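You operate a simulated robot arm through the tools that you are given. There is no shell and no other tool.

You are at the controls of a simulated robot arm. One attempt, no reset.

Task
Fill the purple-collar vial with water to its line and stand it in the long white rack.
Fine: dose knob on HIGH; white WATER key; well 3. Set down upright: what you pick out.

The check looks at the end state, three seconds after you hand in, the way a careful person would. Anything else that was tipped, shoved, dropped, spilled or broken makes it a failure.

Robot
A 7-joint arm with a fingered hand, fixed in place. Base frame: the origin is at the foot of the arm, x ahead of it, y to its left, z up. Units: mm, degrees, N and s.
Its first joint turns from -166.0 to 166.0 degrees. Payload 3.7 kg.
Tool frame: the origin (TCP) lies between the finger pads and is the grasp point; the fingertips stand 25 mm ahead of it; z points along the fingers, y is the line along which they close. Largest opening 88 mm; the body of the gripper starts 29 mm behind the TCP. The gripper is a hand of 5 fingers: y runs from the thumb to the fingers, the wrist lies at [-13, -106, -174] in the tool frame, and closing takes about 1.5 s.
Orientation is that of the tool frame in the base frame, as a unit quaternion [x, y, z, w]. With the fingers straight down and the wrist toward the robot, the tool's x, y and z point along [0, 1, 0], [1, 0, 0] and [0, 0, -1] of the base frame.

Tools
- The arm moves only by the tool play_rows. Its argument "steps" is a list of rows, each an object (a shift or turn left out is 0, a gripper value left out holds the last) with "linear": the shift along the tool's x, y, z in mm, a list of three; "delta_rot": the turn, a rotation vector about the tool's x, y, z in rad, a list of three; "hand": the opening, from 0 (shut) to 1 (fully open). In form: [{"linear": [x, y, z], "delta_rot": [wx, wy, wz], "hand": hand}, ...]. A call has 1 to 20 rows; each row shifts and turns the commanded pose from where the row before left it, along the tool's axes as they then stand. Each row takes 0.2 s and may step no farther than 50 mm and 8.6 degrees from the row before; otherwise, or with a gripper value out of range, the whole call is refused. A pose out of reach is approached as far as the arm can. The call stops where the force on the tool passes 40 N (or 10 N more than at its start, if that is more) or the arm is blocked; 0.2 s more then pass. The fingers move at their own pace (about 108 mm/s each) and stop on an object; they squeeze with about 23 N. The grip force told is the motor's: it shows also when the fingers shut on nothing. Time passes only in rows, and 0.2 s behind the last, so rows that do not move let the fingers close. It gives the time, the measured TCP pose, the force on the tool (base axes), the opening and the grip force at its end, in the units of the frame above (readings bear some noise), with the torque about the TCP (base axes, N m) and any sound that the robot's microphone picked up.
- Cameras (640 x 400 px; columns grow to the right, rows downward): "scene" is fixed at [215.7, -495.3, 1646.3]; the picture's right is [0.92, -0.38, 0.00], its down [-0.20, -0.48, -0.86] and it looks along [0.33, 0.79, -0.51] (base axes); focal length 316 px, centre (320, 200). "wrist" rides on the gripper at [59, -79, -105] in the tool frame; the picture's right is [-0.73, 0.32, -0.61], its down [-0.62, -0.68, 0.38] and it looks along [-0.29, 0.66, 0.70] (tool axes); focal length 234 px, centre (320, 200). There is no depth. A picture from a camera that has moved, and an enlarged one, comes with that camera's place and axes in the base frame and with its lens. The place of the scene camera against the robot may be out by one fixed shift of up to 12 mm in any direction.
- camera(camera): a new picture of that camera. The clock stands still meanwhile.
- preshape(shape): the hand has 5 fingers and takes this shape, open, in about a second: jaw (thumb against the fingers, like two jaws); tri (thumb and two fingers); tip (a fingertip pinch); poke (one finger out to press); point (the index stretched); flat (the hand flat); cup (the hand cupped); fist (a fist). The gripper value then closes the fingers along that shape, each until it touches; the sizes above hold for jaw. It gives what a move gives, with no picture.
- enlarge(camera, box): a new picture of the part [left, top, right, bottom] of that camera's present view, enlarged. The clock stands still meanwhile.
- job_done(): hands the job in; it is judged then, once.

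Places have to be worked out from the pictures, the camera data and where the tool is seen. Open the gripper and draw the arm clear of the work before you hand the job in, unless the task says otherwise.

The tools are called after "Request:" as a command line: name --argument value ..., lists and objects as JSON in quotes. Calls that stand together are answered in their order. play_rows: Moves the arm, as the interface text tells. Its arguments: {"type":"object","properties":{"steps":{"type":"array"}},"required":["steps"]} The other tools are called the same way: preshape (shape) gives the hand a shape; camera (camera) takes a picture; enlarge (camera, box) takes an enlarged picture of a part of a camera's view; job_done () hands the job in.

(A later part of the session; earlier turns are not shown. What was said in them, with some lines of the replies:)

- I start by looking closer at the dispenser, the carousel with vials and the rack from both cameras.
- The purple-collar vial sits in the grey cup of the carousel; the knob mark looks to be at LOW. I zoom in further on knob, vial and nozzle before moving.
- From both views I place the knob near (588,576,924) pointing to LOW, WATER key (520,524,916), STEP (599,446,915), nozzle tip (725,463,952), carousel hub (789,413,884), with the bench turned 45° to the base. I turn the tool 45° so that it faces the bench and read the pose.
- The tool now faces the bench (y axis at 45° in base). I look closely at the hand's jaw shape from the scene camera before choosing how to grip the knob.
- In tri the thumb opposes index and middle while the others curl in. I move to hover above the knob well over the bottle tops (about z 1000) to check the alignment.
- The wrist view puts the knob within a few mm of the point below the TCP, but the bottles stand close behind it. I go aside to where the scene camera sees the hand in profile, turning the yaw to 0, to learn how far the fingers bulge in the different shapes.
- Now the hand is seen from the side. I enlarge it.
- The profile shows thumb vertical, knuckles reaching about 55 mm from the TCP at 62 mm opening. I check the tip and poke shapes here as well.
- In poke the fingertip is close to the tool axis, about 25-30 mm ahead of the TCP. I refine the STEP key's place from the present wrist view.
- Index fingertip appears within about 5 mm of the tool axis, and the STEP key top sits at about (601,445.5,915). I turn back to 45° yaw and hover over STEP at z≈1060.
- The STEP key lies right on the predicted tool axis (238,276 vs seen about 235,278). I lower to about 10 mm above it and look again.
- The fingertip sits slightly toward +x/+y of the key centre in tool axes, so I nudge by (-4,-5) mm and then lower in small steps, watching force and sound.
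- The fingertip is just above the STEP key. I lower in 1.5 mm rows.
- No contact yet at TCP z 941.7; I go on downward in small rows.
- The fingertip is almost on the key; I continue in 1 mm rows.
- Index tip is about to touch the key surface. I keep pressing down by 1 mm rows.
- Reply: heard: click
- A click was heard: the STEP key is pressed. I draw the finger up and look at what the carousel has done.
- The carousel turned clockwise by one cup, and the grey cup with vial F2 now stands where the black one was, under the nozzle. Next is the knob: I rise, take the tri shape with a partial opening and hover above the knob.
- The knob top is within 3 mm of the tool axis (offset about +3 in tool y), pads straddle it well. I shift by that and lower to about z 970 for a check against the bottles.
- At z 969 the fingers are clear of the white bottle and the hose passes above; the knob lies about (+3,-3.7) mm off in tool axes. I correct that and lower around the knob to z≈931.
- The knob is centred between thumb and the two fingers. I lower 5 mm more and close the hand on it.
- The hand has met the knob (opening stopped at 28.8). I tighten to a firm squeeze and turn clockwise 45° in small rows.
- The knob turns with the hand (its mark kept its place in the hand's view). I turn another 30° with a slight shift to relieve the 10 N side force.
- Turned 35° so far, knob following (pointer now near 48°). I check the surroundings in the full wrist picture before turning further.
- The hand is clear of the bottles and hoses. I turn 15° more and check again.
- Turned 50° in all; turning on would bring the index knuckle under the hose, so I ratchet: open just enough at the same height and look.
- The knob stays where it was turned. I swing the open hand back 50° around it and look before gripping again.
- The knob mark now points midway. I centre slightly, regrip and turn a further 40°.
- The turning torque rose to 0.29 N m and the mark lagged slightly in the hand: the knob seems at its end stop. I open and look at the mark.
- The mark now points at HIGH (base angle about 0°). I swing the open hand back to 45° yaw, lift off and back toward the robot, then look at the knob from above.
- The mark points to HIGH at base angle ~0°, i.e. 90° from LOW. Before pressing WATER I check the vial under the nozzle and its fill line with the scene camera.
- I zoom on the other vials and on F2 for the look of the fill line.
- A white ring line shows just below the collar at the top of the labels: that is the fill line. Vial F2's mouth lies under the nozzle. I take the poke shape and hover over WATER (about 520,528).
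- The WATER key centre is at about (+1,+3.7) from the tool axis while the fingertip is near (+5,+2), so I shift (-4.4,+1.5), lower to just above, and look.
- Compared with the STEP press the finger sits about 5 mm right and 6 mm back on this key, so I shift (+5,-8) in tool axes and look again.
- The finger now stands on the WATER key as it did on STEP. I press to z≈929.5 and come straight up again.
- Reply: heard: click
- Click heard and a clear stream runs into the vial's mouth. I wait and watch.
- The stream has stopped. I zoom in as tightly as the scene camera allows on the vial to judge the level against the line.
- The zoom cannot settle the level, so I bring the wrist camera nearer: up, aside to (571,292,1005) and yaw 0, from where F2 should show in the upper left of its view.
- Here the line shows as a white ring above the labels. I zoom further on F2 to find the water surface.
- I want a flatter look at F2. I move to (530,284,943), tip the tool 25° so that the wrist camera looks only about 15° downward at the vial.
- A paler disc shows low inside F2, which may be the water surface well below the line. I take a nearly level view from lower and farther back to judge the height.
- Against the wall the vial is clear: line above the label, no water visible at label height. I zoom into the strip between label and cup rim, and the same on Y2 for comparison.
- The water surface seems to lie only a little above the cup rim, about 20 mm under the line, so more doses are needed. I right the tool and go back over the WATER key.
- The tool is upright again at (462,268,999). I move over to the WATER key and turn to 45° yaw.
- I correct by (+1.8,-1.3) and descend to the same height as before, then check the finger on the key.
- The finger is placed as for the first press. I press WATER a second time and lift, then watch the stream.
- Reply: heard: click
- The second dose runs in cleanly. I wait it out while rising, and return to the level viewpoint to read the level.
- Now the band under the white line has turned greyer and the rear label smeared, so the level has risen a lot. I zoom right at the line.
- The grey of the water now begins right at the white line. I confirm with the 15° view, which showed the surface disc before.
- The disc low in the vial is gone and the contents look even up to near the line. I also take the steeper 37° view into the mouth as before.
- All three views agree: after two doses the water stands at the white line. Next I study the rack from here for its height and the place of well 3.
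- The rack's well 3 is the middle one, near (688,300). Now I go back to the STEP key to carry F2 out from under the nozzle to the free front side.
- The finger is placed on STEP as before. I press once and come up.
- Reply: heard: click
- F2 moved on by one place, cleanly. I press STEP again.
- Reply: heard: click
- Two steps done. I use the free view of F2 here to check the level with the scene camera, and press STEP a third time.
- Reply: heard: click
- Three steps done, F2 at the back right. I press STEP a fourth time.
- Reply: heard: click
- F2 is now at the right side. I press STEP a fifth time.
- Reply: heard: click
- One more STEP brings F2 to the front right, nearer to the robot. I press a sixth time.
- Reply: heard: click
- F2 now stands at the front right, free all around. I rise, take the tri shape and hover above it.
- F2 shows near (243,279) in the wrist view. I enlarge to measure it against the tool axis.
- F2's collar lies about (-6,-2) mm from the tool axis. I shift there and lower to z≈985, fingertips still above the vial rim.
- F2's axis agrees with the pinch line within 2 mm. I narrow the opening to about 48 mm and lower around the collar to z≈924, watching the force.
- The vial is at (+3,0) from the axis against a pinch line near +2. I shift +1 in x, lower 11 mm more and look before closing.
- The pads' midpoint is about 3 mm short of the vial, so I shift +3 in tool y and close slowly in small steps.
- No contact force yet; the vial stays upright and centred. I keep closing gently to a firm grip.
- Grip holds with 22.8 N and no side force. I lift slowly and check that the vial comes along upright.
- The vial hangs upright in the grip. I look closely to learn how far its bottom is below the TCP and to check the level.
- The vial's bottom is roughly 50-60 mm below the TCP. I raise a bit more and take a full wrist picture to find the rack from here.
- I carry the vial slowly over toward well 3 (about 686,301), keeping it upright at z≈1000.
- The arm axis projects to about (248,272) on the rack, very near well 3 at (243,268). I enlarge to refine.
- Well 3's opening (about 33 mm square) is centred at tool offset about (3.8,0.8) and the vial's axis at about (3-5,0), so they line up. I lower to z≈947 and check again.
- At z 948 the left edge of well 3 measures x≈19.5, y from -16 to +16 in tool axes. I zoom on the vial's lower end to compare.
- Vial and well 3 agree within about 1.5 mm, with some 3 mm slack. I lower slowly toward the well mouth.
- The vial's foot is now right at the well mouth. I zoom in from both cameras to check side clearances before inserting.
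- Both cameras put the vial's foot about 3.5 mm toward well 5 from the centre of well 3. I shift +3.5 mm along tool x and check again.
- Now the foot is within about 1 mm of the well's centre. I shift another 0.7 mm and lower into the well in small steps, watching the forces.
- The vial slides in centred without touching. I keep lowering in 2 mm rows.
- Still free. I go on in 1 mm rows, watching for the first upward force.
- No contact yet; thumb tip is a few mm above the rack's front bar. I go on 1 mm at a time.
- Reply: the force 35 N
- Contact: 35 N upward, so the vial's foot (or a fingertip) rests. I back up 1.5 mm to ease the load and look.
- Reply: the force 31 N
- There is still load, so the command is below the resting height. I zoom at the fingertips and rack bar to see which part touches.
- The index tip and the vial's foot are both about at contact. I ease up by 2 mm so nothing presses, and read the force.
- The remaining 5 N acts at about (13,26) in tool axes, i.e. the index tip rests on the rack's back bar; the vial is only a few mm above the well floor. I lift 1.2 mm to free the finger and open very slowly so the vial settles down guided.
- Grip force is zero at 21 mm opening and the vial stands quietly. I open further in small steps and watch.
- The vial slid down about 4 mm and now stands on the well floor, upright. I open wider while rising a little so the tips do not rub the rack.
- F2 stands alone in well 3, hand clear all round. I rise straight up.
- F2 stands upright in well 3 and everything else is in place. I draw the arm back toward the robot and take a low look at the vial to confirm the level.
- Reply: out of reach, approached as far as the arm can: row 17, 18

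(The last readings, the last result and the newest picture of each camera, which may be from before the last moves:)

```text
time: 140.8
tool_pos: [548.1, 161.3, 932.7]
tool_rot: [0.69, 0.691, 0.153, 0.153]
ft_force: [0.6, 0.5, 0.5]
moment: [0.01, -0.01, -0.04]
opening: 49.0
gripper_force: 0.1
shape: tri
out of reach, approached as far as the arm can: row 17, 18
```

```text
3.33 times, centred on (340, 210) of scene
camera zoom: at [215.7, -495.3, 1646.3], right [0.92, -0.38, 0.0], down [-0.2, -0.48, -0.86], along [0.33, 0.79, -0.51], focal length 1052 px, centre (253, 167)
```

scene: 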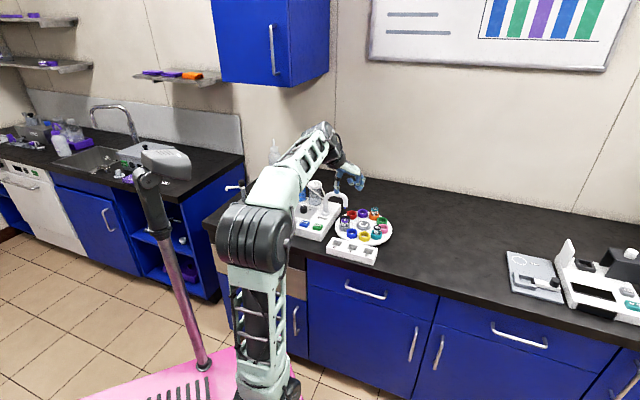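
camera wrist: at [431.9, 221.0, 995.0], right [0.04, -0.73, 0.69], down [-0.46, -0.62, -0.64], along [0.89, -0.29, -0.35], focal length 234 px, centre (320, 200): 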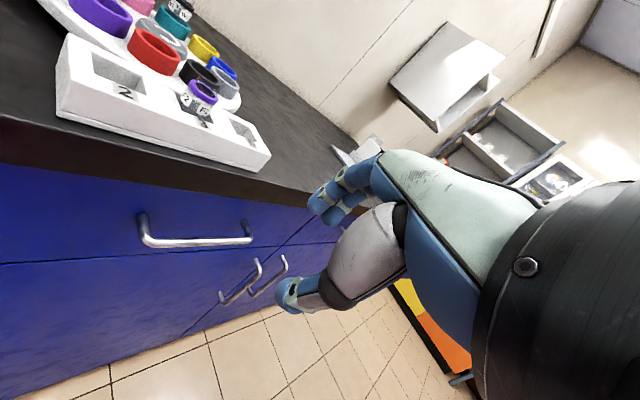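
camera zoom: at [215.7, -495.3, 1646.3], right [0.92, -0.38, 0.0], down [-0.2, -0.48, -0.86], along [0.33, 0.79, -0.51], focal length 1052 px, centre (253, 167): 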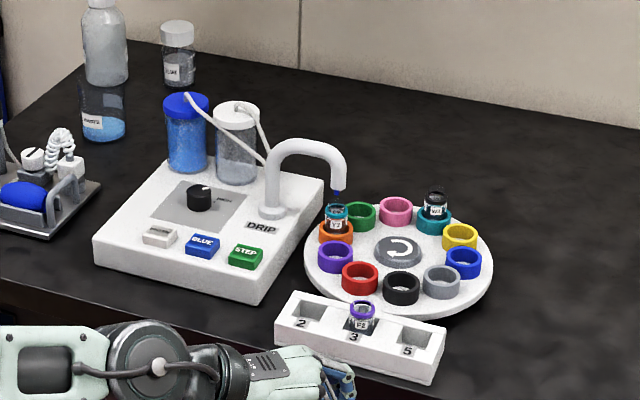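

The water meets the glass right at the white line, F2 is upright in well 3, the knob points to HIGH, and the other vials, rings and rack are in place. I right the tool and lift the open hand well clear.

Request:
play_rows --steps '[{"linear": [0, 10.5, -22.6]}, {"linear": [0, 10.5, -22.6]}, {"linear": [0, 10.5, -22.6]}, {"linear": [0, 10.5, -22.6]}, {"delta_rot": [0.1454, 0, 0]}, {"delta_rot": [0.1454, 0, 0]}, {"delta_rot": [0.1454, 0, 0]}, {"linear": [0, -30, -30], "hand": 0.9}, {"linear": [0, -30, -30]}, {}, {}]'

Request:
enlarge --camera "scene" --box '[230, 130, 430, 290]'

Request:
enlarge --camera "scene" --box '[285, 190, 325, 220]'

Request:
enlarge --camera "scene" --box '[340, 225, 375, 255]'

```text
time: 143.2
tool_pos: [486.9, 161.0, 1091.8]
tool_rot: [0.707, 0.707, 0.0, -0.001]
ft_force: [0.9, 0.4, -0.5]
moment: [-0.01, -0.03, 0.0]
opening: 79.1
gripper_force: 0.0
shape: tri
```

```text
2.50 times, centred on (330, 210) of scene
camera zoom: at [215.7, -495.3, 1646.3], right [0.92, -0.38, 0.0], down [-0.2, -0.48, -0.86], along [0.33, 0.79, -0.51], focal length 789 px, centre (295, 175)
```

zoom: 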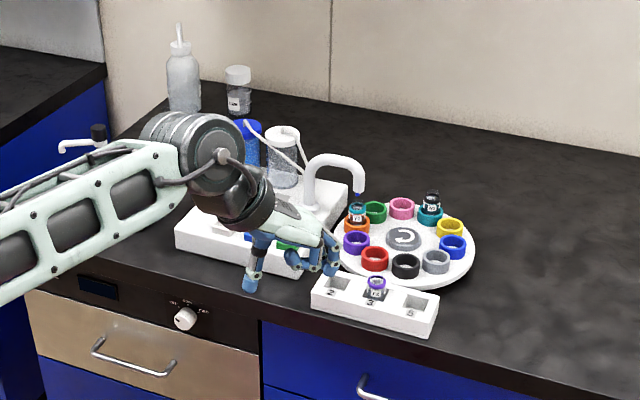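

```text
13.33 times, centred on (305, 205) of scene
camera zoom: at [215.7, -495.3, 1646.3], right [0.92, -0.38, 0.0], down [-0.2, -0.48, -0.86], along [0.33, 0.79, -0.51], focal length 4208 px, centre (520, 133)
```

zoom: 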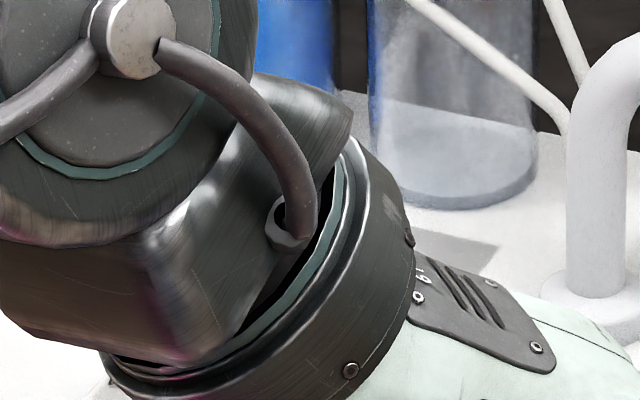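

```text
13.33 times, centred on (358, 240) of scene
camera zoom: at [215.7, -495.3, 1646.3], right [0.92, -0.38, 0.0], down [-0.2, -0.48, -0.86], along [0.33, 0.79, -0.51], focal length 4208 px, centre (-180, -333)
```

zoom: 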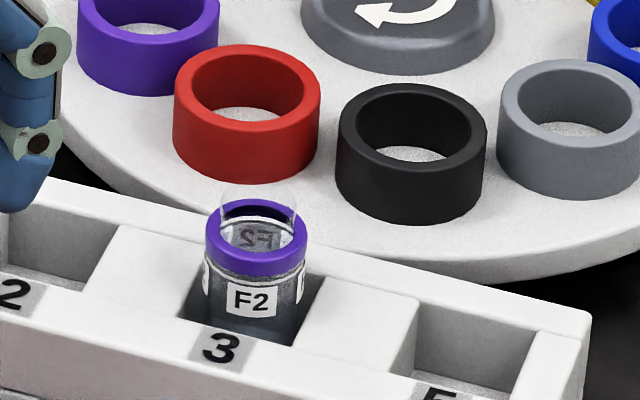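

The purple-collar vial F2 is filled to its line and stands upright in well 3. The hand is open and well clear, and nothing else is disturbed. I hand the job in.

Request:
job_done

```text
The job is handed in.
```

The job is handed in: the purple-collar vial (F2) is filled with water to its white line and stands upright in well 3 of the long white rack.

- **Dose knob:** I turned it from LOW to HIGH and left it there.
- **Filling:** One press of STEP brought the vial under the nozzle. It took two HIGH doses from the white WATER key to reach the line. I judged the level by eye through the wrist camera.
- **Carousel:** I pressed STEP six more times to bring the vial within reach, so the carousel is not where it started. The other two vials rode along in their cups and stayed upright.
- **Setting down:** While I was lowering the vial, a fingertip rested on the rack's back bar, with a peak force of about 35 N. I eased off and let the vial settle the last 4 mm or so onto the well floor. The last pictures show the rack and vial standing straight, with nothing spilled.

The hand was open and clear of the bench when I handed in.
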